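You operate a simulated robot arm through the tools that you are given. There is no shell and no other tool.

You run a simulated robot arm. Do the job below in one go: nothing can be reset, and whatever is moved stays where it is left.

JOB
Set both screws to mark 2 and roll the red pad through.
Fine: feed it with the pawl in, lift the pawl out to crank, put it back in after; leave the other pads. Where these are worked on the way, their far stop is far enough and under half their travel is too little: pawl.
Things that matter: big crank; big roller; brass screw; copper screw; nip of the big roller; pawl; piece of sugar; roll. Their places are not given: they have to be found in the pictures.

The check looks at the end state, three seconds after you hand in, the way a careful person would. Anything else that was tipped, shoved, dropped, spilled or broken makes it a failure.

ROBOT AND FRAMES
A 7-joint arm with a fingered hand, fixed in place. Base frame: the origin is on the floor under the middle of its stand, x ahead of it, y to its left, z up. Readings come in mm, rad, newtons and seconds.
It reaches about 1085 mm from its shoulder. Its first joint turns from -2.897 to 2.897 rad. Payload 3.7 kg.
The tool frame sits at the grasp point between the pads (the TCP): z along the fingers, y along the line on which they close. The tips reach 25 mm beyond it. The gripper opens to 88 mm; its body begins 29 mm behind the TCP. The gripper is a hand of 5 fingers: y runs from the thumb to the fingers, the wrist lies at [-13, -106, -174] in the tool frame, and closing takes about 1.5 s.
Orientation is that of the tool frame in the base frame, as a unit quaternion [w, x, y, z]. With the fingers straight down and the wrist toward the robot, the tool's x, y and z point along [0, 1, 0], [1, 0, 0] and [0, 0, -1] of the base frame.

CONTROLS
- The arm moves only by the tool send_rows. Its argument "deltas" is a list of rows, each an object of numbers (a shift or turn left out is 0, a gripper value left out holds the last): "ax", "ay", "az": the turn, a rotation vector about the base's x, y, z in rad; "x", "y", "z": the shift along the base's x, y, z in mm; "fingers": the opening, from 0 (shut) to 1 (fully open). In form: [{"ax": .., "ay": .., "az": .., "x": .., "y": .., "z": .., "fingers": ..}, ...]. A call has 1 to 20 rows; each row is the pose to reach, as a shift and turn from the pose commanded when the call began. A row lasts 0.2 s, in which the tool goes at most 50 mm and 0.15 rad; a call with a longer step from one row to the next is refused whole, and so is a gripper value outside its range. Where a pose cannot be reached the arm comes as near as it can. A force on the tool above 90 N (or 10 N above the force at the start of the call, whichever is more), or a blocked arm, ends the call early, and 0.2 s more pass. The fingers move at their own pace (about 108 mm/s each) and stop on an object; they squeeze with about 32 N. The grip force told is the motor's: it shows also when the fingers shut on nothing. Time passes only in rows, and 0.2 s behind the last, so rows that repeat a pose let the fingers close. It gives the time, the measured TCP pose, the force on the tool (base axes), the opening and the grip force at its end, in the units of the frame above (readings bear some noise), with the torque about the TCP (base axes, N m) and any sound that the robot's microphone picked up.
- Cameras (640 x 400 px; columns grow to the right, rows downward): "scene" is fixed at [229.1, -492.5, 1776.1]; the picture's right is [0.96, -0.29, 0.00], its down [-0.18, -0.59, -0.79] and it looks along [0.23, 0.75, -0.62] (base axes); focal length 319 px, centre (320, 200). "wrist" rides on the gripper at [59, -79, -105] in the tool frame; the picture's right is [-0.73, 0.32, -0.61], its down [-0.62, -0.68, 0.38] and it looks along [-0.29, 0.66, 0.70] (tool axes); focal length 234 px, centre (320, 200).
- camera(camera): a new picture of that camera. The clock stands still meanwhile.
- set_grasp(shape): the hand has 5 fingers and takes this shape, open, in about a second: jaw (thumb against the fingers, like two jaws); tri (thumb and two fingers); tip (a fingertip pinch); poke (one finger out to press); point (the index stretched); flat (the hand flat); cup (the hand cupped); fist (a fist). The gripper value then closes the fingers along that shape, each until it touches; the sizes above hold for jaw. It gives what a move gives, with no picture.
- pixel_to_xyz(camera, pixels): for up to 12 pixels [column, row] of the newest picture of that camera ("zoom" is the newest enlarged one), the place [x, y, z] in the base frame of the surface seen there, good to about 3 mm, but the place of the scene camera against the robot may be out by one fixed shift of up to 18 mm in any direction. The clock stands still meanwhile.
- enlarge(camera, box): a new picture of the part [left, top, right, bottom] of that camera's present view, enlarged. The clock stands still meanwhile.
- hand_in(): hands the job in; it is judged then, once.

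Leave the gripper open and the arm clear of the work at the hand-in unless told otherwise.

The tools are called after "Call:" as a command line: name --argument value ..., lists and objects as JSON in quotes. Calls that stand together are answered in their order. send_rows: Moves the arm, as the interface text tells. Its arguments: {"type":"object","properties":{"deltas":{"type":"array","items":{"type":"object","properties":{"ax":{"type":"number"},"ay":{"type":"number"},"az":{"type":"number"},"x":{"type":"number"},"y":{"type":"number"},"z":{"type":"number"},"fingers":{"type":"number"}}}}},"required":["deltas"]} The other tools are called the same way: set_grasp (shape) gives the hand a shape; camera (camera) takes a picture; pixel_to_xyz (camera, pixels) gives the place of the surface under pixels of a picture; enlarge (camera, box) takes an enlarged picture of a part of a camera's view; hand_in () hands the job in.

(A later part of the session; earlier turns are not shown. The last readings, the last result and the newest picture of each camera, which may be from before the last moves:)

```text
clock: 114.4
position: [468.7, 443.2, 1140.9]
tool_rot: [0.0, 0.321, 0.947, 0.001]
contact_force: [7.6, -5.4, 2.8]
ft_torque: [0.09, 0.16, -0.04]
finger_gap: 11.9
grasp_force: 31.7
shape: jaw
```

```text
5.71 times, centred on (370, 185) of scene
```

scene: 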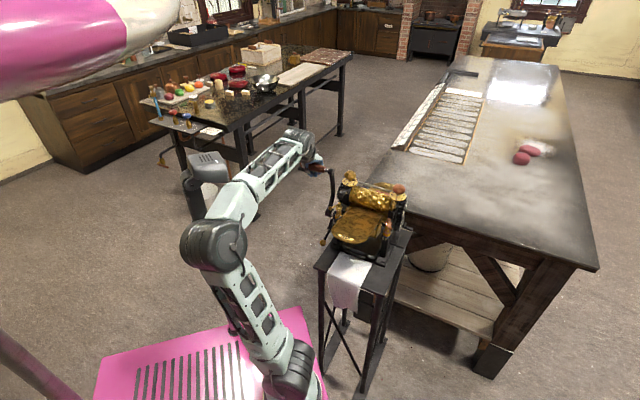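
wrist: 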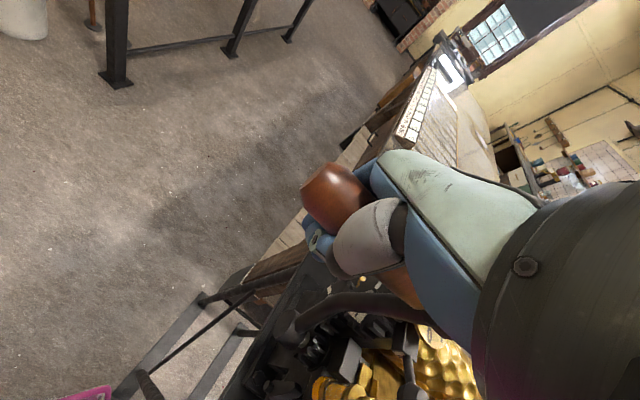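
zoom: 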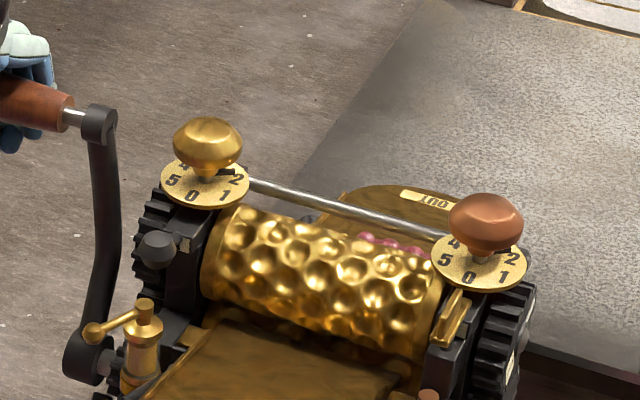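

The rolled pad, now embossed with bumps, shows just behind the roller on the OUT side. I'll bring the crank round to the bottom again, which also drives the pad further out. First the near side.

Call:
send_rows --deltas '[{"x": -17.7, "y": -17.7, "z": -1.3, "fingers": 0}, {"x": -35.1, "y": -35.1, "z": -6.1, "fingers": 0}, {"x": -52.0, "y": -52.0, "z": -14.3, "fingers": 0}, {"x": -67.8, "y": -67.8, "z": -25.7, "fingers": 0}, {"x": -82.3, "y": -82.3, "z": -40.1, "fingers": 0}, {"x": -95.3, "y": -95.3, "z": -57.2, "fingers": 0}, {"x": -106.5, "y": -106.5, "z": -76.7, "fingers": 0}, {"x": -115.6, "y": -115.6, "z": -98.2, "fingers": 0}, {"x": -122.5, "y": -122.5, "z": -121.4, "fingers": 0}, {"x": -127.1, "y": -127.1, "z": -145.6, "fingers": 0}, {"x": -129.3, "y": -129.3, "z": -170.6, "fingers": 0}, {"x": -129.0, "y": -129.0, "z": -195.7, "fingers": 0}, {"x": -126.2, "y": -126.2, "z": -220.5, "fingers": 0}, {"x": -121.1, "y": -121.1, "z": -244.5, "fingers": 0}, {"x": -121.1, "y": -121.1, "z": -244.5, "fingers": 0}]'

Call:
camera --camera "wrist"

Call:
camera --camera "scene"

Call:
enlarge --camera "scene" --box '[270, 150, 420, 270]'

```text
clock: 117.6
position: [345.8, 323.2, 894.6]
tool_rot: [-0.001, 0.322, 0.947, -0.001]
contact_force: [-11.0, -13.3, -11.2]
ft_torque: [0.35, -0.26, 0.03]
finger_gap: 12.0
grasp_force: 32.5
shape: jaw
```

```text
taken
```

wrist: 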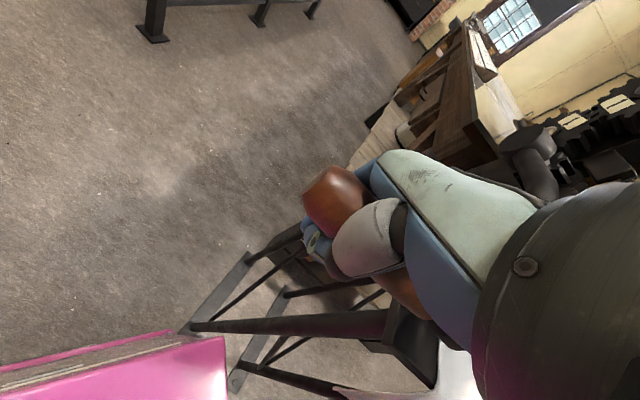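

```text
taken
```

scene: 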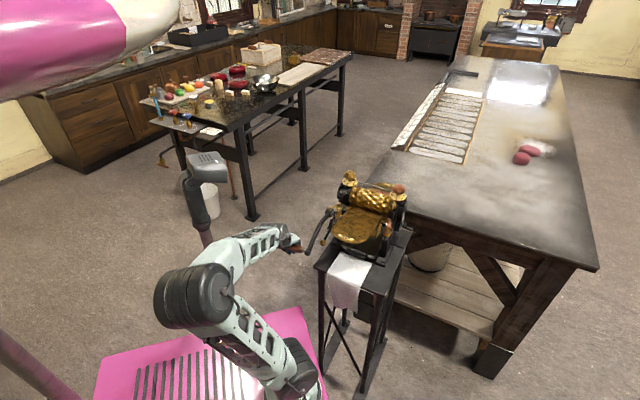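

```text
3.33 times, centred on (345, 210) of scene
```

zoom: 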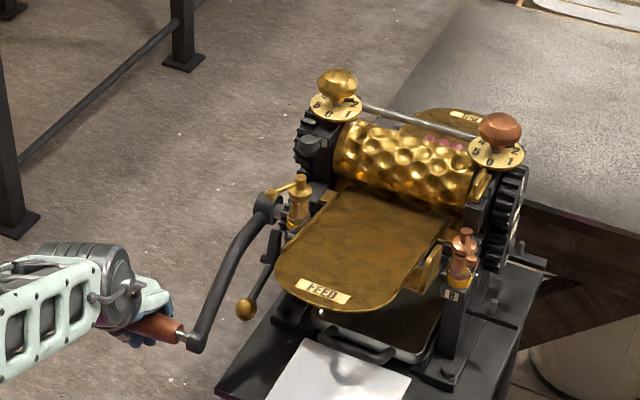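

Fine. I'll bring it down and stop with the handle at the bottom.

Call:
send_rows --deltas '[{"x": 2.5, "y": 2.5, "z": -17.2, "fingers": 0}, {"x": 9.0, "y": 9.0, "z": -33.5, "fingers": 0}, {"x": 17.0, "y": 17.0, "z": -48.8, "fingers": 0}, {"x": 26.0, "y": 26.0, "z": -62.8, "fingers": 0}, {"x": 36.2, "y": 36.2, "z": -75.4, "fingers": 0}, {"x": 47.2, "y": 47.2, "z": -86.5, "fingers": 0}, {"x": 58.9, "y": 58.9, "z": -95.9, "fingers": 0}, {"x": 71.1, "y": 71.1, "z": -103.5, "fingers": 0}, {"x": 83.8, "y": 83.8, "z": -109.4, "fingers": 0}, {"x": 96.8, "y": 96.8, "z": -113.3, "fingers": 0}, {"x": 110.0, "y": 110.0, "z": -115.2, "fingers": 0}, {"x": 117.5, "y": 117.5, "z": -115.5, "fingers": 0}, {"x": 117.5, "y": 117.5, "z": -115.5, "fingers": 0}]'

Call:
camera --camera "wrist"

Call:
camera --camera "scene"

Call:
enlarge --camera "scene" --box '[320, 150, 420, 230]'

```text
clock: 120.4
position: [462.7, 441.5, 781.0]
tool_rot: [-0.001, 0.322, 0.947, 0.0]
contact_force: [-0.1, 0.2, 4.9]
ft_torque: [0.04, -0.05, 0.01]
finger_gap: 11.6
grasp_force: 31.9
shape: jaw
```

```text
taken
```

wrist: 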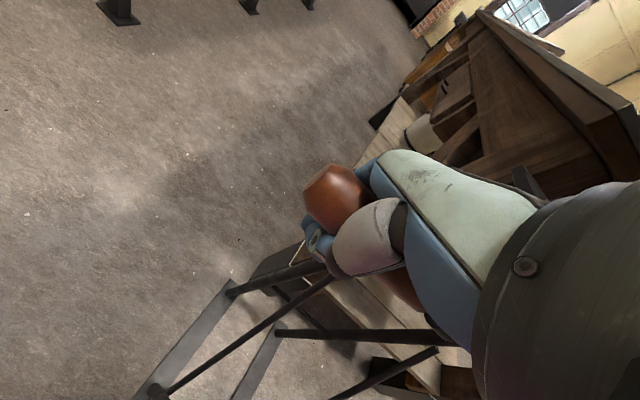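

```text
taken
```

scene: 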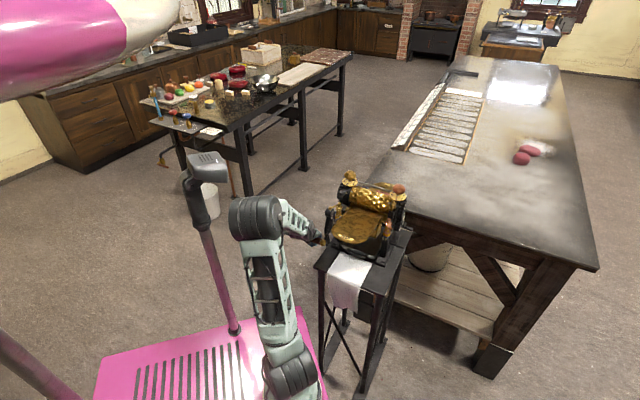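

```text
5.00 times, centred on (370, 190) of scene
```

zoom: 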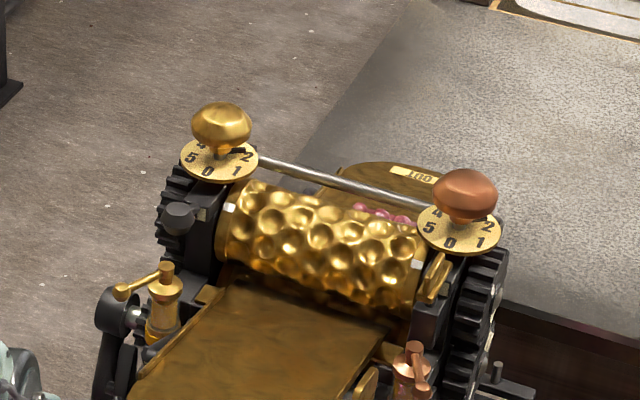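

The crank is at the bottom. I'll open the hand and rise straight up off the handle.

Call:
send_rows --deltas '[{"fingers": 1}, {"fingers": 1}, {"fingers": 1}, {"fingers": 1}, {"fingers": 1}, {"fingers": 1}, {"fingers": 1}, {"z": 30, "fingers": 1}, {"z": 70, "fingers": 1}, {"z": 115, "fingers": 1}, {"z": 160, "fingers": 1}, {"z": 205, "fingers": 1}, {"z": 250, "fingers": 1}, {"z": 295, "fingers": 1}, {"z": 340, "fingers": 1}, {"z": 385, "fingers": 1}, {"z": 420, "fingers": 1}]'

Call:
camera --camera "wrist"

Call:
camera --camera "scene"

```text
clock: 124.0
position: [463.0, 440.1, 1201.3]
tool_rot: [-0.001, 0.321, 0.947, -0.001]
contact_force: [-0.1, -1.3, 0.3]
ft_torque: [-0.02, 0.01, -0.02]
finger_gap: 87.6
grasp_force: 0.0
shape: jaw
```

```text
taken
```

wrist: 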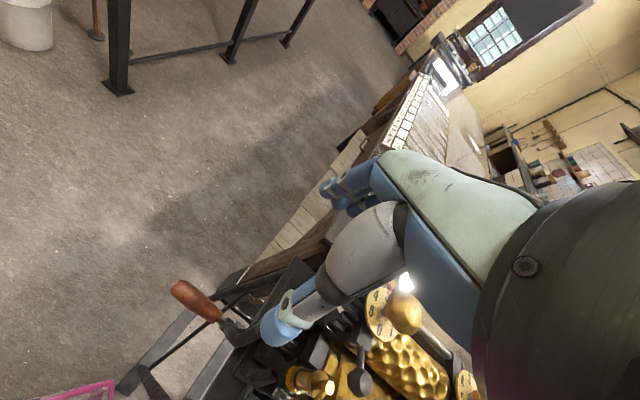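

```text
taken
```

scene: 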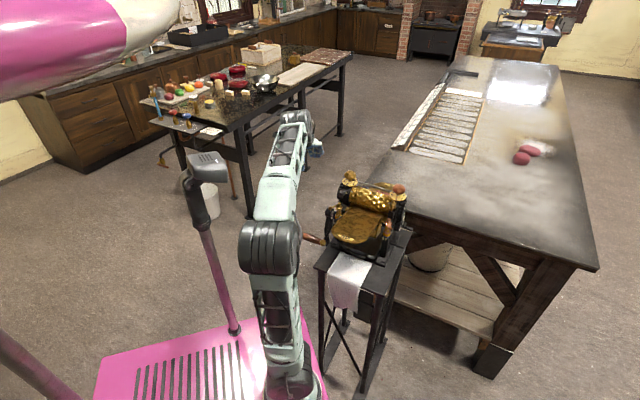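

The crank hangs at the bottom. I'll move over the right side at z≈1260 to look down at the OUT tray with the wrist camera.

Call:
send_rows --deltas '[{"z": 30, "fingers": 1}, {"z": 60, "x": 10, "y": -10, "fingers": 1}, {"z": 65, "x": 42, "y": -42, "fingers": 1}, {"z": 65, "x": 74, "y": -74, "fingers": 1}, {"z": 65, "x": 106, "y": -106, "fingers": 1}, {"z": 65, "x": 138, "y": -138, "fingers": 1}, {"z": 65, "x": 170, "y": -170, "fingers": 1}, {"z": 65, "x": 202, "y": -202, "fingers": 1}, {"z": 65, "x": 232, "y": -234, "fingers": 1}, {"z": 65, "x": 258, "y": -262, "fingers": 1}, {"z": 65, "x": 258, "y": -262, "fingers": 1}]'

Call:
camera --camera "wrist"

Call:
enlarge --camera "wrist" --box '[100, 60, 330, 300]'

```text
clock: 126.4
position: [722.6, 179.4, 1264.9]
tool_rot: [-0.001, 0.322, 0.947, -0.001]
contact_force: [0.3, 0.5, -0.4]
ft_torque: [-0.01, 0.0, -0.03]
finger_gap: 87.9
grasp_force: 0.0
shape: jaw
```

```text
taken
```

wrist: 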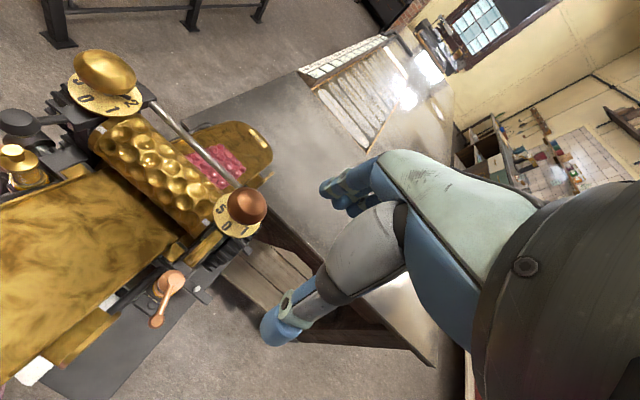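

```text
1.67 times, centred on (215, 180) of wrist
```

zoom: 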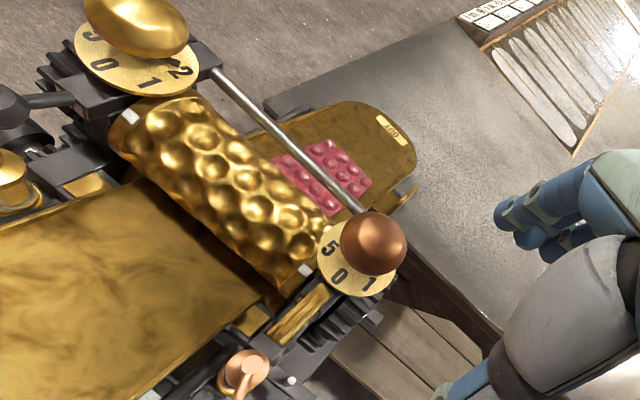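

The pad has become an embossed sheet of drops lying on the OUT tray. I'll zoom in to make sure it is clear of the nip.

Call:
enlarge --camera "wrist" --box '[160, 110, 280, 215]'

Call:
pixel_to_xyz --camera "zoom" --pixels '[[230, 200], [330, 165], [370, 200], [340, 280], [255, 240], [290, 200], [420, 150], [180, 190], [200, 250]]'

Call:
enlarge --camera "wrist" --box '[60, 45, 150, 125]'

Call:
enlarge --camera "wrist" --box '[205, 180, 275, 245]'

```text
3.81 times, centred on (220, 162) of wrist
```

zoom: 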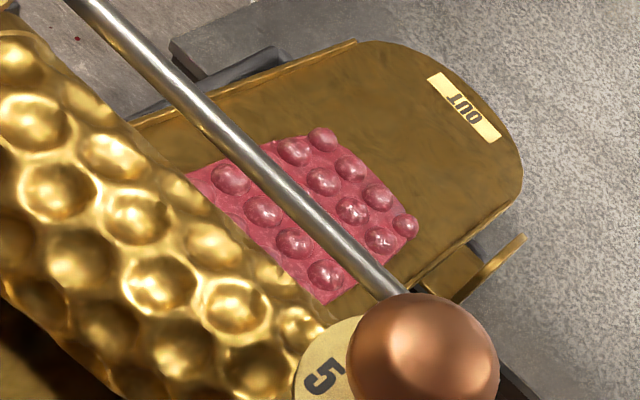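

```text
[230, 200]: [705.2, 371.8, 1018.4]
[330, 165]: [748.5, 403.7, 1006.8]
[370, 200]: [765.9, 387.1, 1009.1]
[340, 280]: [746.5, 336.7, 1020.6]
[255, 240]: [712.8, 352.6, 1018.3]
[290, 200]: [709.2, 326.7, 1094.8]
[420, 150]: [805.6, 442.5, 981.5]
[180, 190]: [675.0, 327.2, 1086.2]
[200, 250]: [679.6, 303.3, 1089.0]
```

```text
5.00 times, centred on (105, 85) of wrist
```

zoom: 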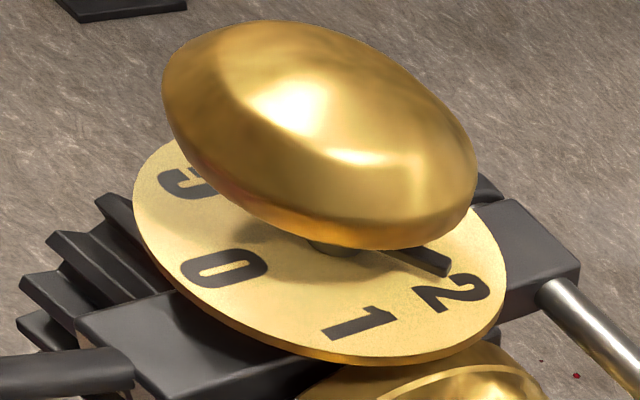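

```text
6.15 times, centred on (240, 212) of wrist
```

zoom: 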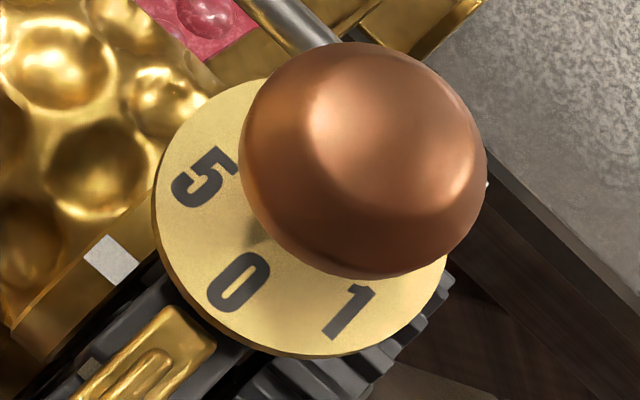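

The sheet of drops is on the OUT tray, its far edge at u≈818. I'll take a steeper look from above to confirm its rear edge is clear of the rollers.

Call:
send_rows --deltas '[{"x": -1, "y": 20, "z": 15, "ax": -0.03, "ay": 0.055, "fingers": 1}, {"x": -3, "y": 45, "z": 25, "ax": -0.065, "ay": 0.115, "fingers": 1}, {"x": -5, "y": 70, "z": 25, "ax": -0.1, "ay": 0.18, "fingers": 1}, {"x": -7, "y": 95, "z": 25, "ax": -0.135, "ay": 0.24, "fingers": 1}, {"x": -9, "y": 118, "z": 25, "ax": -0.165, "ay": 0.3, "fingers": 1}, {"x": -10.6, "y": 133.6, "z": 25, "ax": -0.194, "ay": 0.35, "fingers": 1}, {"x": -10.6, "y": 133.6, "z": 25, "ax": -0.194, "ay": 0.35, "fingers": 1}]'

Call:
camera --camera "wrist"

Call:
enlarge --camera "wrist" --box '[150, 120, 330, 300]'

```text
clock: 128.0
position: [708.7, 313.6, 1291.3]
tool_rot: [-0.134, 0.316, 0.928, -0.147]
contact_force: [0.1, 0.0, -0.4]
ft_torque: [0.01, 0.0, 0.0]
finger_gap: 88.1
grasp_force: 0.0
shape: jaw
```

```text
taken
```

wrist: 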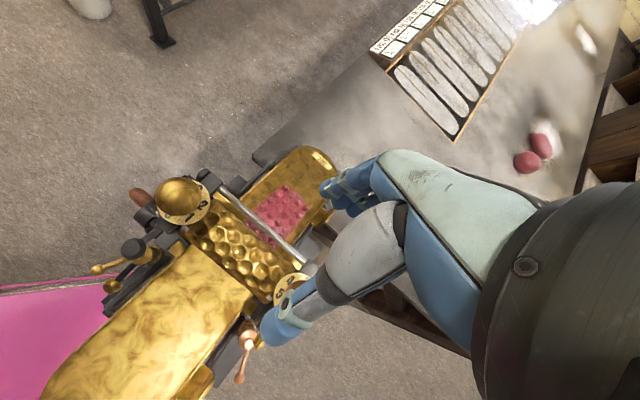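

```text
2.22 times, centred on (240, 210) of wrist
```

zoom: 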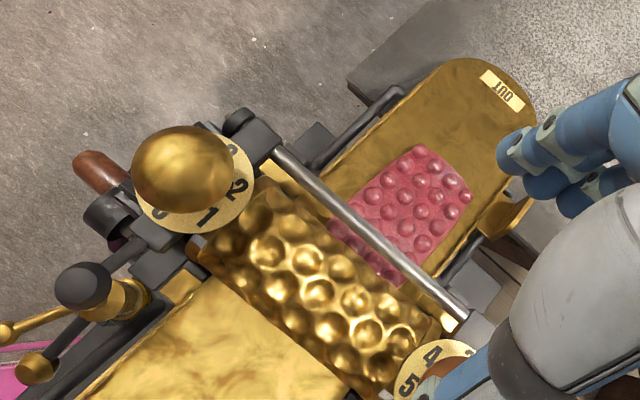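

Call:
enlarge --camera "wrist" --box '[235, 170, 315, 250]'

Call:
pixel_to_xyz --camera "zoom" --pixels '[[250, 180], [230, 215], [300, 250], [290, 215], [350, 130], [380, 110], [420, 190], [200, 190], [330, 290], [260, 245]]'

```text
5.00 times, centred on (275, 210) of wrist
```

zoom: 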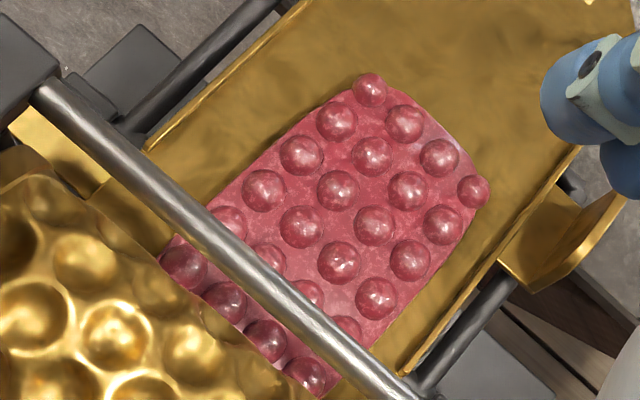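

```text
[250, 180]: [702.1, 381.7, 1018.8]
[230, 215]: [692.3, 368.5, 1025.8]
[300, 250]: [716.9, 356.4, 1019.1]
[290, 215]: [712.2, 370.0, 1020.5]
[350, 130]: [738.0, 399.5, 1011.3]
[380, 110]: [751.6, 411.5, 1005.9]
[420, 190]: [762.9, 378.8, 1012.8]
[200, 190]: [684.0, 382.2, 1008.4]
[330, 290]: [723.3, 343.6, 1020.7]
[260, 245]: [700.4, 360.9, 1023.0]
```

The sheet lies flat on the OUT tray, right behind the roller. Next I have to put the pawl back in by raising the ball. I'll un-tilt and go back to the left-front staging area, where I'll try the "flat" hand shape as a scoop under the ball.

Call:
send_rows --deltas '[{"x": -20, "y": -12, "z": 0, "ax": 0.035, "ay": -0.06, "fingers": 1}, {"x": -45, "y": -25, "z": 0, "ax": 0.07, "ay": -0.12, "fingers": 1}, {"x": -75, "y": -40, "z": 0, "ax": 0.105, "ay": -0.19, "fingers": 1}, {"x": -105, "y": -55, "z": -10, "ax": 0.14, "ay": -0.25, "fingers": 1}, {"x": -135, "y": -65, "z": -20, "ax": 0.17, "ay": -0.31, "fingers": 1}, {"x": -165, "y": -75, "z": -30, "ax": 0.194, "ay": -0.35, "fingers": 1}, {"x": -195, "y": -80, "z": -40, "ax": 0.194, "ay": -0.35, "fingers": 1}, {"x": -225, "y": -80, "z": -50, "ax": 0.194, "ay": -0.35, "fingers": 1}, {"x": -225, "y": -80, "z": -50, "ax": 0.194, "ay": -0.35, "fingers": 1}]'

Call:
camera --camera "scene"

```text
clock: 130.0
position: [485.8, 231.7, 1239.1]
tool_rot: [-0.001, 0.321, 0.947, -0.001]
contact_force: [0.3, 0.0, -0.4]
ft_torque: [-0.02, -0.01, -0.03]
finger_gap: 88.1
grasp_force: 0.0
shape: jaw
```

```text
taken
```

scene: 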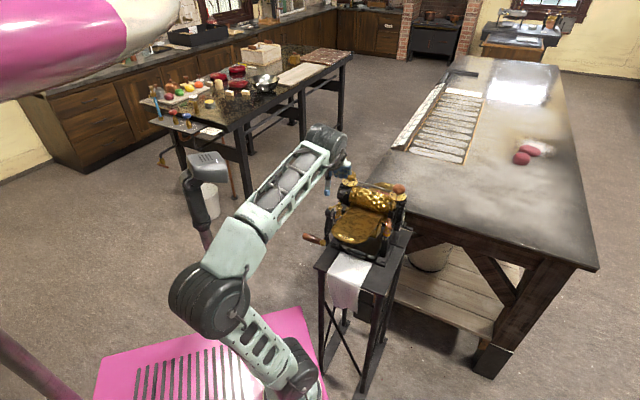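

Un-tilted cleanly. I'll go to the staging spot (about (410,245,1180)) at 0° and change to the flat shape there.

Call:
send_rows --deltas '[{"x": -10, "y": 2, "z": -5, "az": -0.1, "fingers": 1}, {"x": -20, "y": 4, "z": -10, "az": -0.2, "fingers": 1}, {"x": -30, "y": 6, "z": -20, "az": -0.3, "fingers": 1}, {"x": -40, "y": 8, "z": -30, "az": -0.42, "fingers": 1}, {"x": -50, "y": 10, "z": -40, "az": -0.54, "fingers": 1}, {"x": -60, "y": 12, "z": -50, "az": -0.66, "fingers": 1}, {"x": -70, "y": 13, "z": -60, "az": -0.79, "fingers": 1}, {"x": -75, "y": 13, "z": -60, "az": -0.92, "fingers": 1}, {"x": -75, "y": 13, "z": -60, "az": -0.92, "fingers": 1}]'

Call:
set_grasp --shape "flat"

Call:
camera --camera "wrist"

Call:
camera --camera "scene"

Call:
enlarge --camera "scene" --box '[250, 130, 370, 230]'

```text
clock: 132.0
position: [410.1, 245.9, 1180.5]
tool_rot: [-0.002, 0.709, 0.705, -0.001]
contact_force: [0.4, 0.5, 0.7]
ft_torque: [0.01, 0.02, 0.02]
finger_gap: 87.9
grasp_force: 0.0
shape: jaw
```

```text
clock: 132.9
position: [410.2, 244.1, 1180.4]
tool_rot: [0.0, 0.708, 0.706, 0.0]
contact_force: [0.1, 0.0, 0.8]
ft_torque: [-0.04, 0.0, -0.02]
finger_gap: 80.8
grasp_force: 0.1
shape: flat
```

```text
taken
```

wrist: 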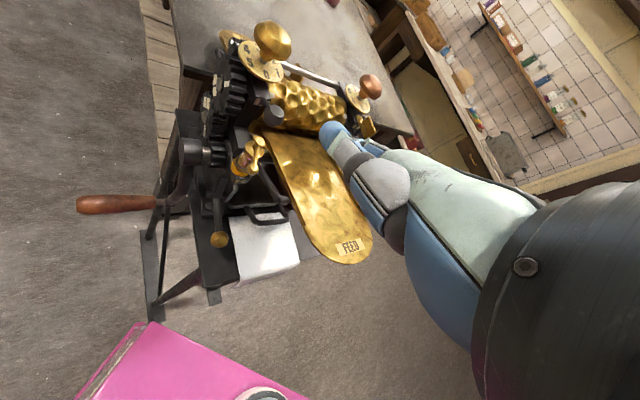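

```text
taken
```

scene: 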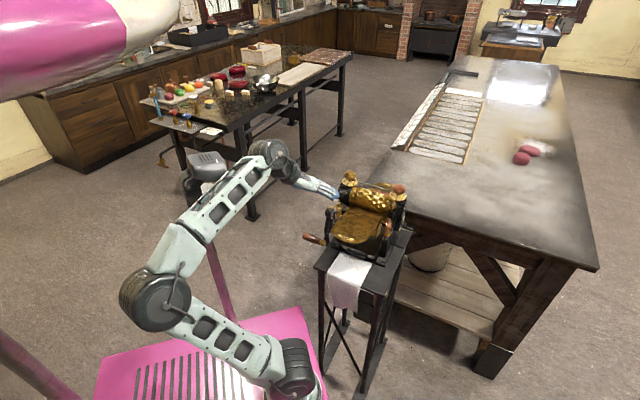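

```text
4.00 times, centred on (310, 180) of scene
```

zoom: 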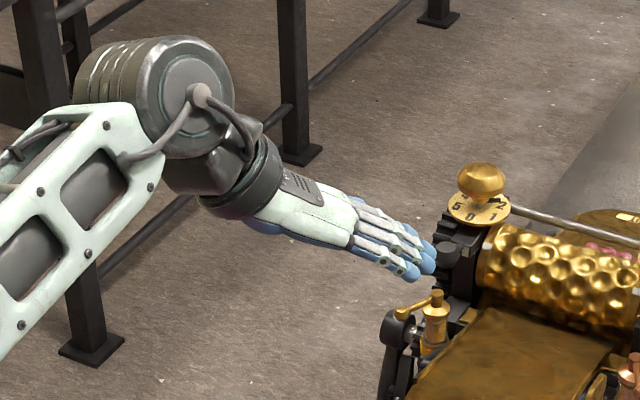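

The flat hand forms an inclined scoop, fingers stretched forward and down with their backs facing up. I'll measure fingertip positions relative to the TCP.

Call:
pixel_to_xyz --camera "zoom" --pixels '[[430, 247], [428, 265], [412, 274], [395, 240], [385, 262], [400, 268], [355, 205], [370, 262], [350, 240]]'

Call:
pixel_to_xyz --camera "wrist" --pixels '[[327, 130], [335, 140], [350, 152], [370, 170], [395, 200], [365, 142], [370, 200], [400, 235], [345, 150]]'

Call:
enlarge --camera "wrist" --box '[300, 100, 440, 260]'

```text
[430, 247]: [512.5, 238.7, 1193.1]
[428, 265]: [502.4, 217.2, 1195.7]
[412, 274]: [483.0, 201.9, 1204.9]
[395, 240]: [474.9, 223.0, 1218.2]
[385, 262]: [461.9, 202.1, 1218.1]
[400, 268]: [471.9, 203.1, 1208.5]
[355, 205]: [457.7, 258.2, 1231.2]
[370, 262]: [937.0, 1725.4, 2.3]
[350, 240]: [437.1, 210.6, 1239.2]
```

```text
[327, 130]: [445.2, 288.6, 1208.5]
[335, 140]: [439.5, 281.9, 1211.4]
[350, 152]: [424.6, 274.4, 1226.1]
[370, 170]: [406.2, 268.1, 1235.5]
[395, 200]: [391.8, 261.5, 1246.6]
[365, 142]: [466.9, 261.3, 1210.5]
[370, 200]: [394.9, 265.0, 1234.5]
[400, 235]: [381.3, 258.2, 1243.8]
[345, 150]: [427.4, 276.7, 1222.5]
```

```text
2.50 times, centred on (370, 180) of wrist
```

zoom: 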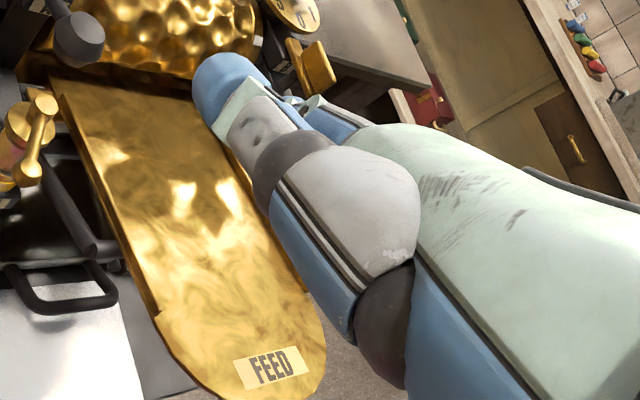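

The fingertips reach about 95 mm ahead of the TCP, roughly level with it, sloping 35°. I'll back the hand off, descend in front of the ball (tips at x≈435, ball starts at x≈457), and then slide the fingers underneath.

Call:
send_rows --deltas '[{"x": -20, "y": 5, "z": 0}, {"x": -45, "y": 12, "z": -20}, {"x": -65, "y": 20, "z": -60}, {"x": -70, "y": 22, "z": -105}, {"x": -70, "y": 22, "z": -150}, {"x": -70, "y": 22, "z": -195}, {"x": -70, "y": 22, "z": -235}, {"x": -70, "y": 22, "z": -235}]'

Call:
camera --camera "wrist"

Call:
camera --camera "scene"

Call:
enlarge --camera "scene" --box '[260, 190, 370, 280]'

```text
clock: 134.7
position: [340.2, 266.3, 945.1]
tool_rot: [0.0, 0.708, 0.706, 0.0]
contact_force: [-0.2, -0.4, -0.2]
ft_torque: [-0.02, 0.0, 0.02]
finger_gap: 0.0
grasp_force: 0.0
shape: flat
```

```text
taken
```

wrist: 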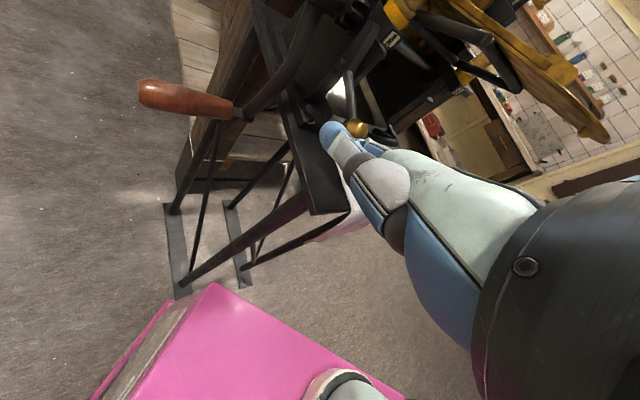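

```text
taken
```

scene: 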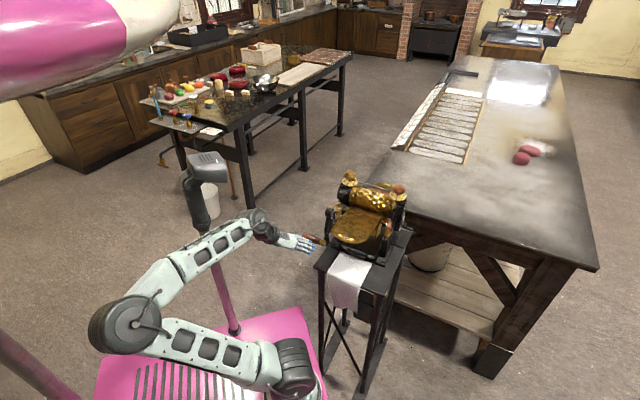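

```text
4.44 times, centred on (315, 235) of scene
```

zoom: 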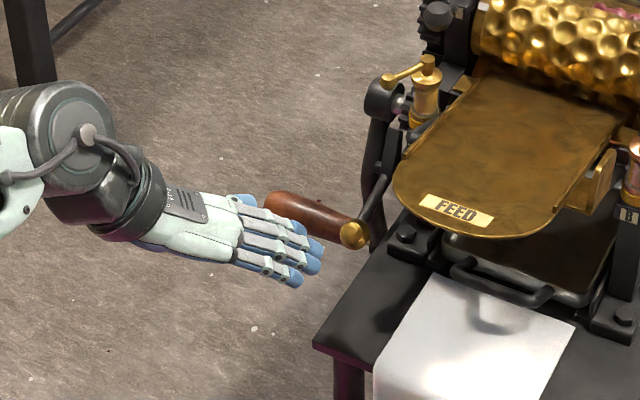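

In place with no contact. I'll measure the ball and fingertips from here.

Call:
pixel_to_xyz --camera "zoom" --pixels '[[354, 234], [345, 240], [365, 236], [354, 245], [315, 245], [302, 228], [312, 266], [293, 278], [260, 215]]'

Call:
enlarge --camera "wrist" --box '[290, 60, 430, 220]'

Call:
pixel_to_xyz --camera "wrist" --pixels '[[357, 128], [350, 125], [362, 122], [357, 118], [365, 145], [378, 147], [332, 130], [350, 95]]'

```text
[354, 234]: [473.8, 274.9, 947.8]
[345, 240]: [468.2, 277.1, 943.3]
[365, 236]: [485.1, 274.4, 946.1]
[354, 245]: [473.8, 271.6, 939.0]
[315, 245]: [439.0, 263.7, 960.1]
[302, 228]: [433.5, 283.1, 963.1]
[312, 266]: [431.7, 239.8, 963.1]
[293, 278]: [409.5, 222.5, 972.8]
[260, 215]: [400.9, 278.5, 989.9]
```

```text
2.50 times, centred on (360, 140) of wrist
```

zoom: 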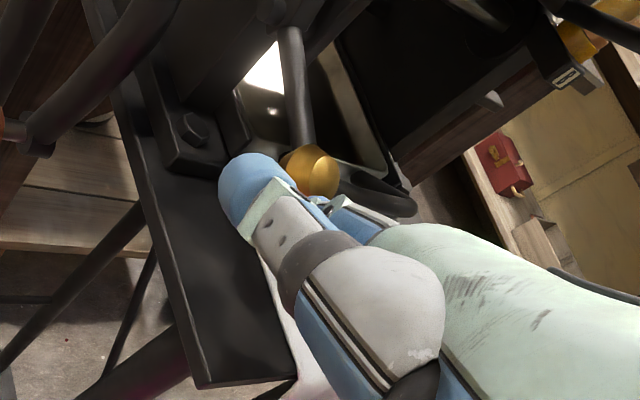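

```text
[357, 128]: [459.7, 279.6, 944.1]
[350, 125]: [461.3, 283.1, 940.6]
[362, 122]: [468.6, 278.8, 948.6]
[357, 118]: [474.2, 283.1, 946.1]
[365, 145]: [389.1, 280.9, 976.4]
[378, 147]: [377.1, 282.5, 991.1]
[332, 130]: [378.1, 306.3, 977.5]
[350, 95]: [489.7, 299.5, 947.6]
```

Ball centre ≈(469,275,937), with the index finger in line with it. I'll lower to z=895 and slide the fingers under the ball.

Call:
send_rows --deltas '[{"z": -25}, {"z": -50}, {"x": 15, "z": -50}, {"x": 30, "z": -50}, {"x": 42, "z": -50}, {"x": 50, "z": -50}, {"x": 50, "z": -50}]'

Call:
enlarge --camera "scene" --box '[260, 190, 370, 280]'

Call:
camera --camera "wrist"

Call:
enlarge --camera "wrist" --box '[270, 60, 430, 230]'

```text
clock: 136.3
position: [390.0, 268.7, 896.0]
tool_rot: [-0.002, 0.709, 0.705, 0.0]
contact_force: [-0.2, -0.3, 0.0]
ft_torque: [0.01, 0.01, -0.01]
finger_gap: 0.1
grasp_force: 0.0
shape: flat
```

```text
4.44 times, centred on (315, 235) of scene
```

zoom: 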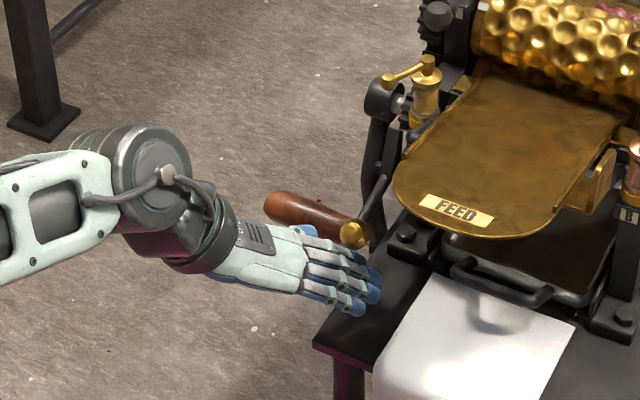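

```text
taken
```

wrist: 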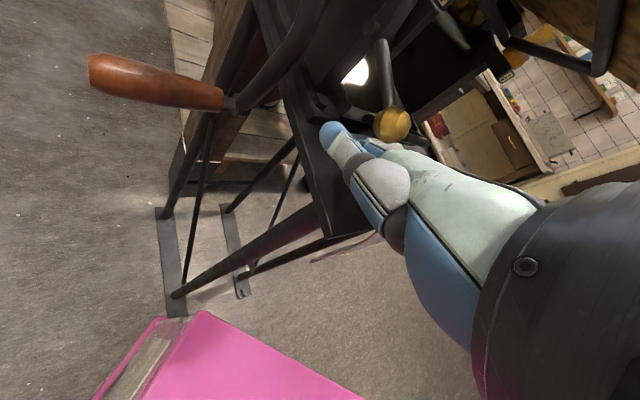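

```text
2.35 times, centred on (350, 145) of wrist
```

zoom: 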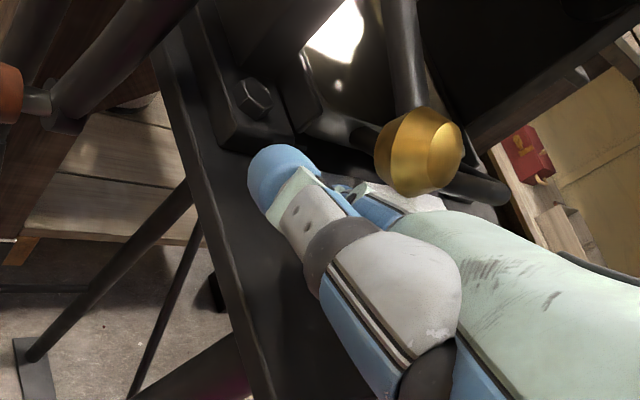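

The ball is right above the fingers with no contact yet. Now I'll lift slowly.

Call:
send_rows --deltas '[{"z": 6}, {"z": 12}, {"z": 18}, {"z": 24}, {"z": 30}, {"z": 30}]'

Call:
enlarge --camera "scene" --box '[280, 190, 370, 265]'

Call:
camera --camera "wrist"

Call:
enlarge --camera "wrist" --box '[270, 60, 430, 230]'

```text
clock: 137.7
position: [391.4, 267.3, 925.3]
tool_rot: [-0.001, 0.708, 0.706, 0.001]
contact_force: [-5.3, -0.9, -2.2]
ft_torque: [-0.02, 0.07, 0.04]
finger_gap: 80.5
grasp_force: 0.1
shape: flat
```

```text
5.33 times, centred on (325, 228) of scene
```

zoom: 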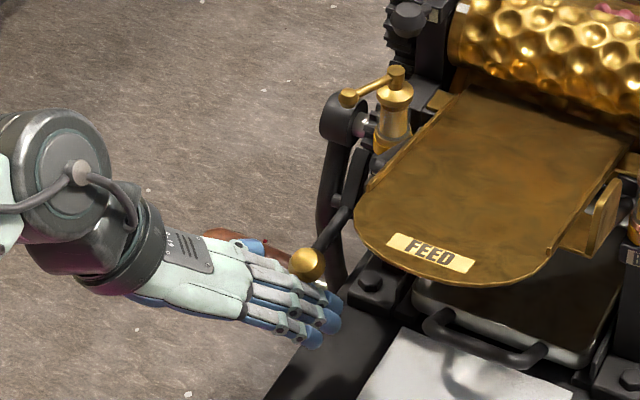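

```text
taken
```

wrist: 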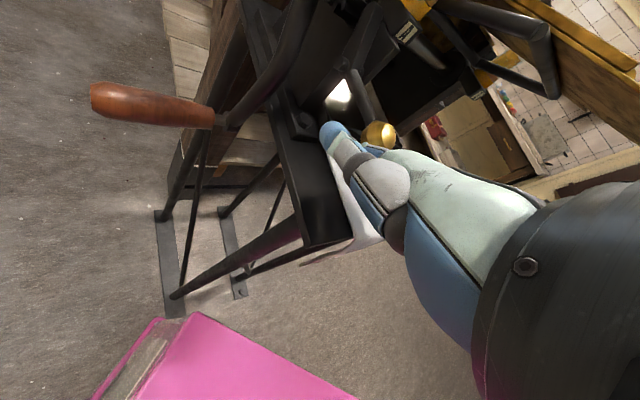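

```text
2.35 times, centred on (350, 145) of wrist
```

zoom: 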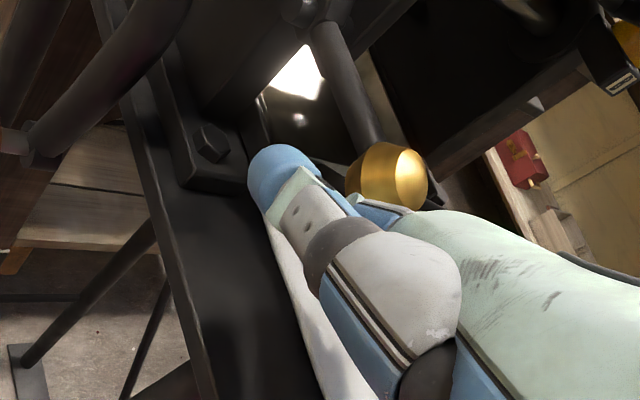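

The lever is rising with the fingers. I'll continue lifting toward the engaged position.

Call:
send_rows --deltas '[{"z": 5}, {"z": 10}, {"x": 0.5, "z": 15}, {"x": 1, "z": 20}, {"x": 1, "z": 20}]'

Call:
enlarge --camera "scene" --box '[280, 190, 370, 265]'

Call:
camera --camera "wrist"

Call:
pixel_to_xyz --camera "scene" --pixels '[[322, 226], [323, 223]]'

```text
clock: 138.9
position: [392.3, 267.1, 944.5]
tool_rot: [0.0, 0.708, 0.706, -0.001]
contact_force: [-2.6, 1.1, -1.3]
ft_torque: [-0.05, 0.08, 0.01]
finger_gap: 80.4
grasp_force: 0.0
shape: flat
```

```text
5.33 times, centred on (325, 228) of scene
```

zoom: 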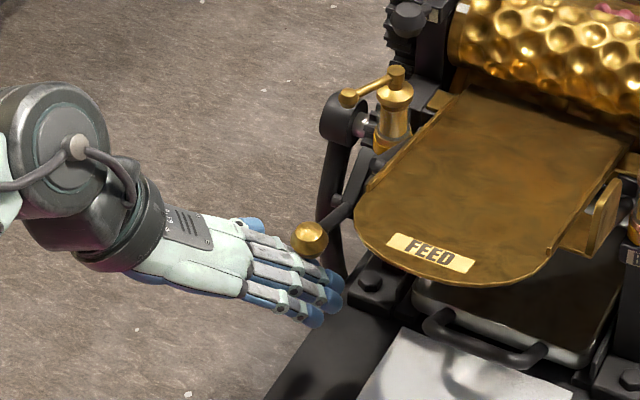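

```text
taken
```

wrist: 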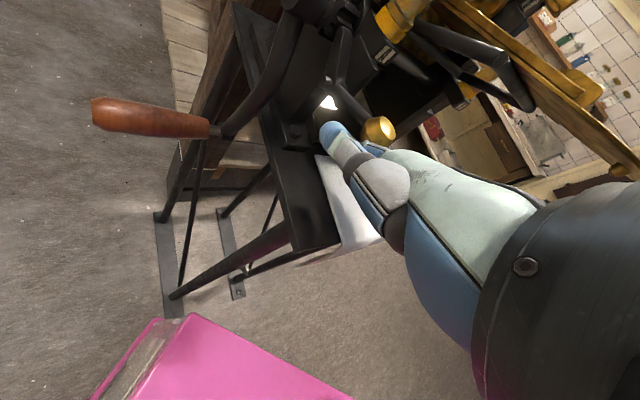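

```text
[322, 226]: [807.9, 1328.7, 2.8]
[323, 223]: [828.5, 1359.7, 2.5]
```

Nearly back: the ball is about 10 mm below its original height. I'll lift on in fine steps until it meets its stop.

Call:
send_rows --deltas '[{"x": 0.5, "z": 4}, {"x": 1, "z": 8}, {"x": 1.5, "z": 11}, {"x": 1.5, "z": 11}]'

Call:
enlarge --camera "scene" --box '[280, 190, 370, 265]'

Call:
camera --camera "wrist"

Call:
enlarge --camera "wrist" --box '[270, 30, 430, 200]'

```text
clock: 139.9
position: [393.7, 267.3, 956.2]
tool_rot: [-0.001, 0.708, 0.706, 0.0]
contact_force: [-3.6, -0.2, -3.8]
ft_torque: [-0.02, 0.17, 0.05]
finger_gap: 80.7
grasp_force: 0.1
shape: flat
```

```text
5.33 times, centred on (325, 228) of scene
```

zoom: 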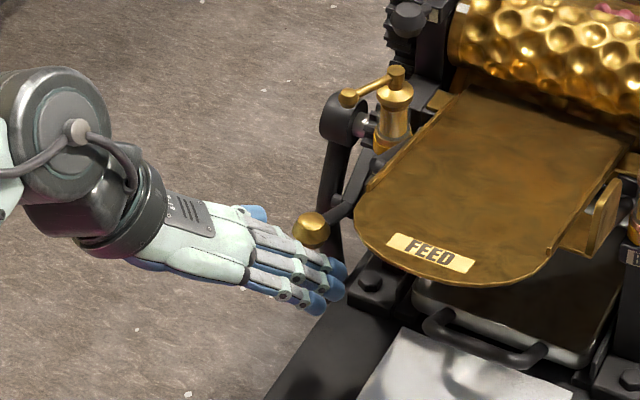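

```text
taken
```

wrist: 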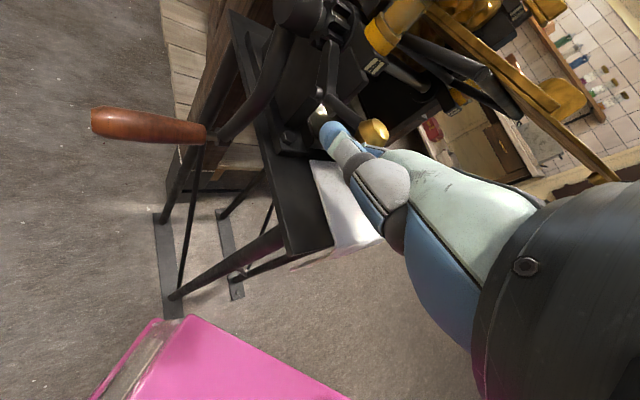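

```text
2.35 times, centred on (350, 115) of wrist
```

zoom: 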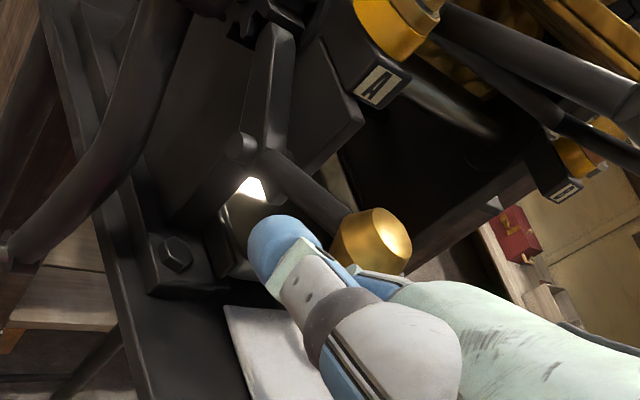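

Almost at the original height. A few more millimetres, watching the force.

Call:
send_rows --deltas '[{"x": 0.5, "z": 3}, {"x": 1, "z": 6}, {"x": 1, "z": 6}]'

Call:
enlarge --camera "scene" --box '[290, 190, 370, 255]'

Call:
camera --camera "wrist"

Call:
enlarge --camera "wrist" --box '[270, 10, 430, 180]'

```text
clock: 140.7
position: [394.3, 267.5, 962.6]
tool_rot: [-0.001, 0.709, 0.705, 0.0]
contact_force: [-7.2, -1.0, -7.9]
ft_torque: [-0.05, 0.42, 0.03]
finger_gap: 80.5
grasp_force: 0.1
shape: flat
```

```text
6.15 times, centred on (330, 222) of scene
```

zoom: 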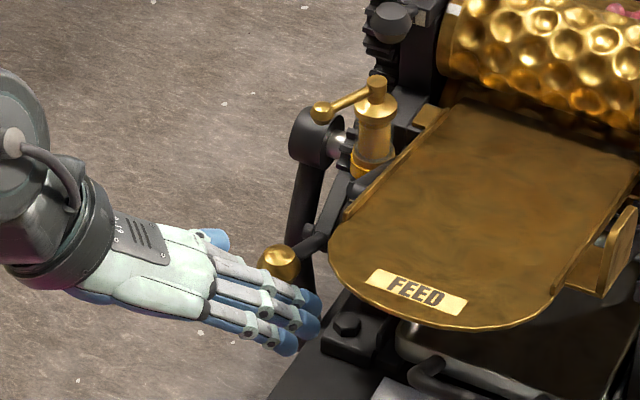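

```text
taken
```

wrist: 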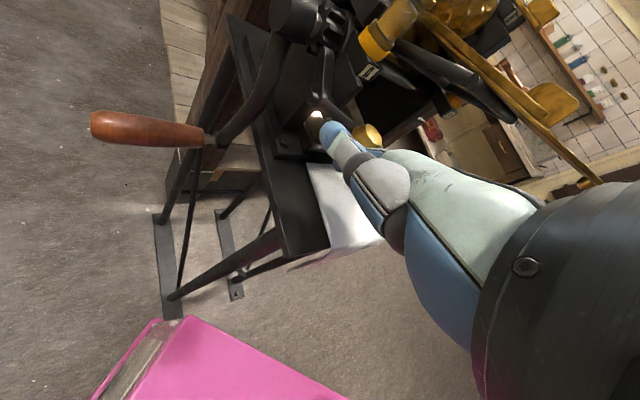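

```text
2.35 times, centred on (350, 95) of wrist
```

zoom: 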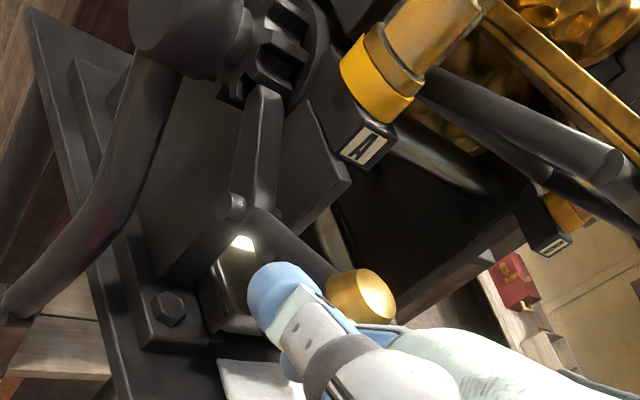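

The ball is back at exactly its original picture position (280,265), and resistance has risen to about 10 N: the pawl is in. I'll give a small extra press to seat it, then withdraw down and back.

Call:
send_rows --deltas '[{"x": 0.5, "z": 2}, {"x": 0.5, "z": 2}, {"z": -5}, {"z": -20}, {"z": -35, "x": -10}, {"z": -40, "x": -35}, {"z": -40, "x": -60}, {"z": -20, "x": -65}, {"z": 20, "x": -65}, {"z": 65, "x": -65}, {"z": 110, "x": -60}, {"z": 155, "x": -45}, {"z": 190, "x": -20, "y": -10}, {"z": 215, "x": 10, "y": -20}, {"z": 215, "x": 10, "y": -20}]'

Call:
camera --camera "wrist"

Call:
enlarge --camera "wrist" --box '[180, 100, 300, 250]'

Call:
enlarge --camera "scene" --box '[290, 190, 370, 255]'

```text
clock: 143.9
position: [404.8, 247.2, 1179.5]
tool_rot: [-0.001, 0.708, 0.706, 0.0]
contact_force: [0.0, -0.3, 0.9]
ft_torque: [0.0, -0.01, -0.01]
finger_gap: 80.5
grasp_force: 0.1
shape: flat
```

```text
taken
```

wrist: 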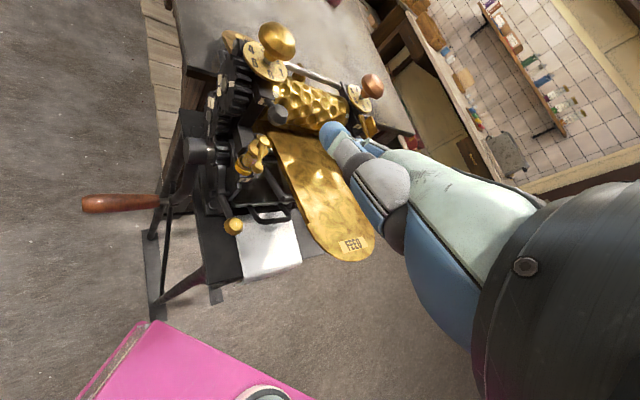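

```text
2.67 times, centred on (240, 175) of wrist
```

zoom: 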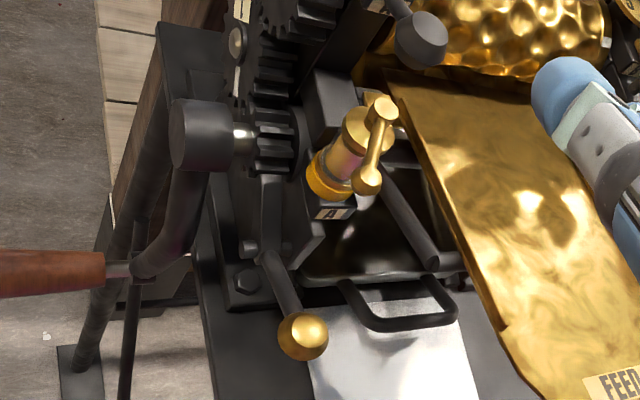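

```text
6.15 times, centred on (330, 222) of scene
```

zoom: 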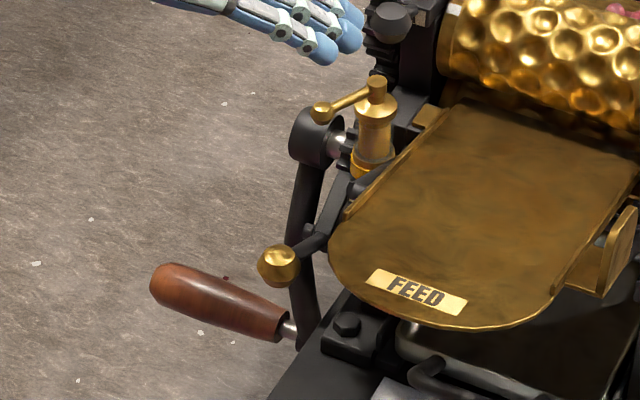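

The pawl is seated at its original position and stays. Before finishing I'll re-verify both screw pointers with many measured points. First brass.

Call:
enlarge --camera "scene" --box '[340, 170, 362, 190]'

Call:
pixel_to_xyz --camera "zoom" --pixels '[[384, 194], [381, 198], [378, 194], [375, 200], [372, 196], [369, 200], [366, 197], [363, 201], [360, 197], [357, 201], [354, 198], [350, 201]]'

Call:
pixel_to_xyz --camera "zoom" --pixels '[[210, 223], [264, 268], [357, 266], [390, 221], [243, 186], [185, 235], [230, 280], [300, 295], [380, 285], [418, 240], [410, 200], [205, 190]]'

```text
16.00 times, centred on (351, 180) of scene
```

zoom: 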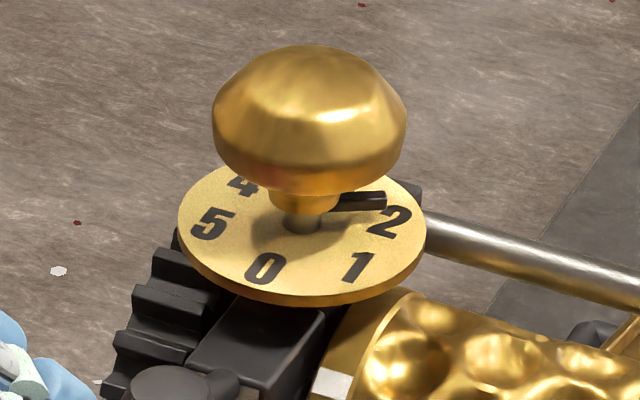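

```text
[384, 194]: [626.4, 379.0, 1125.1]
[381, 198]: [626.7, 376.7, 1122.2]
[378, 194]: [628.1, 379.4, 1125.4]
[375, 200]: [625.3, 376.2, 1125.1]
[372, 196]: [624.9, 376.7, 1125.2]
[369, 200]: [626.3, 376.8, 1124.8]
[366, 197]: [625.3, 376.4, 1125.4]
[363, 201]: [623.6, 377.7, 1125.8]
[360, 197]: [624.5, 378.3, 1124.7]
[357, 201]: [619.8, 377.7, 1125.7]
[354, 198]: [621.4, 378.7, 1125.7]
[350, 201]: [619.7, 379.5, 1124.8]
```

```text
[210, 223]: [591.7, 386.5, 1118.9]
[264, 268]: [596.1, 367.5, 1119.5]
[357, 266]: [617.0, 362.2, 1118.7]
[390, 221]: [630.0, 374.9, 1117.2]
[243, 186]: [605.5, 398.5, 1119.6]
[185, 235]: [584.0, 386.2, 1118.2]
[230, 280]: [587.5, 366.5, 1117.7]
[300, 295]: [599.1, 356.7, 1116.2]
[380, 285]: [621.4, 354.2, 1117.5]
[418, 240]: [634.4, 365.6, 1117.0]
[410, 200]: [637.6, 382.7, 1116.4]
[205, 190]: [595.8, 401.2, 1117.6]
```

Brass comes out at about −12° to −15°, mark 2.0–2.05. Now copper the same way.

Call:
enlarge --camera "scene" --box '[387, 180, 409, 200]'

Call:
pixel_to_xyz --camera "zoom" --pixels '[[405, 258], [402, 262], [399, 259], [396, 264], [393, 261], [390, 265], [387, 263], [384, 266], [381, 264], [378, 267], [374, 266], [370, 268]]'

Call:
pixel_to_xyz --camera "zoom" --pixels '[[220, 288], [290, 337], [384, 336], [410, 286], [247, 240], [190, 300], [230, 350], [310, 370], [400, 355], [440, 310], [440, 270], [200, 255]]'

```text
16.00 times, centred on (398, 190) of scene
```

zoom: 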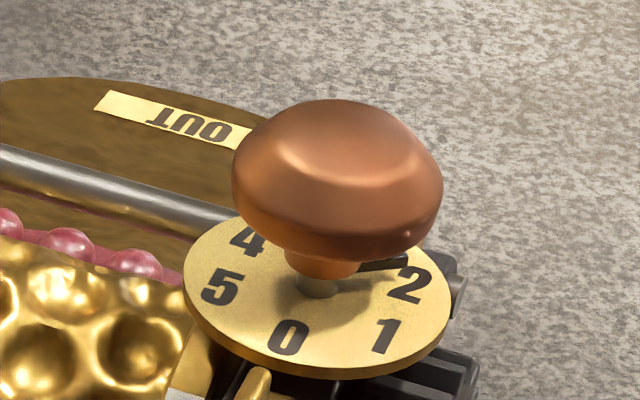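

```text
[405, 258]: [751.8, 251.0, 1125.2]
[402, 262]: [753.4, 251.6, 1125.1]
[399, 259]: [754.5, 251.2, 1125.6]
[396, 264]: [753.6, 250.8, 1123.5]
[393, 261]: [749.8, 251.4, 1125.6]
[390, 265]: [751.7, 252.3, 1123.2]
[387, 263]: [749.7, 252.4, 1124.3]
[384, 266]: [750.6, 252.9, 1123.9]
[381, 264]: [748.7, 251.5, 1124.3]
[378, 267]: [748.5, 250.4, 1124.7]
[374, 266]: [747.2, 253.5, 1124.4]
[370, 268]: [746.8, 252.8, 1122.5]
```

```text
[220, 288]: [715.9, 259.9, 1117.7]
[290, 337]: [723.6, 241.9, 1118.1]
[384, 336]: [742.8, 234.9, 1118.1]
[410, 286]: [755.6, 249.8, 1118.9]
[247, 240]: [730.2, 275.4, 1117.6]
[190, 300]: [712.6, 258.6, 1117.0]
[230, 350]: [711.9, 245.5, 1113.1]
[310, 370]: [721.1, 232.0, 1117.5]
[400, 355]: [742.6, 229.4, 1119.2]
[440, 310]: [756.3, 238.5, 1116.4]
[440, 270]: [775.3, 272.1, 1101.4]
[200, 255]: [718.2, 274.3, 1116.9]
```

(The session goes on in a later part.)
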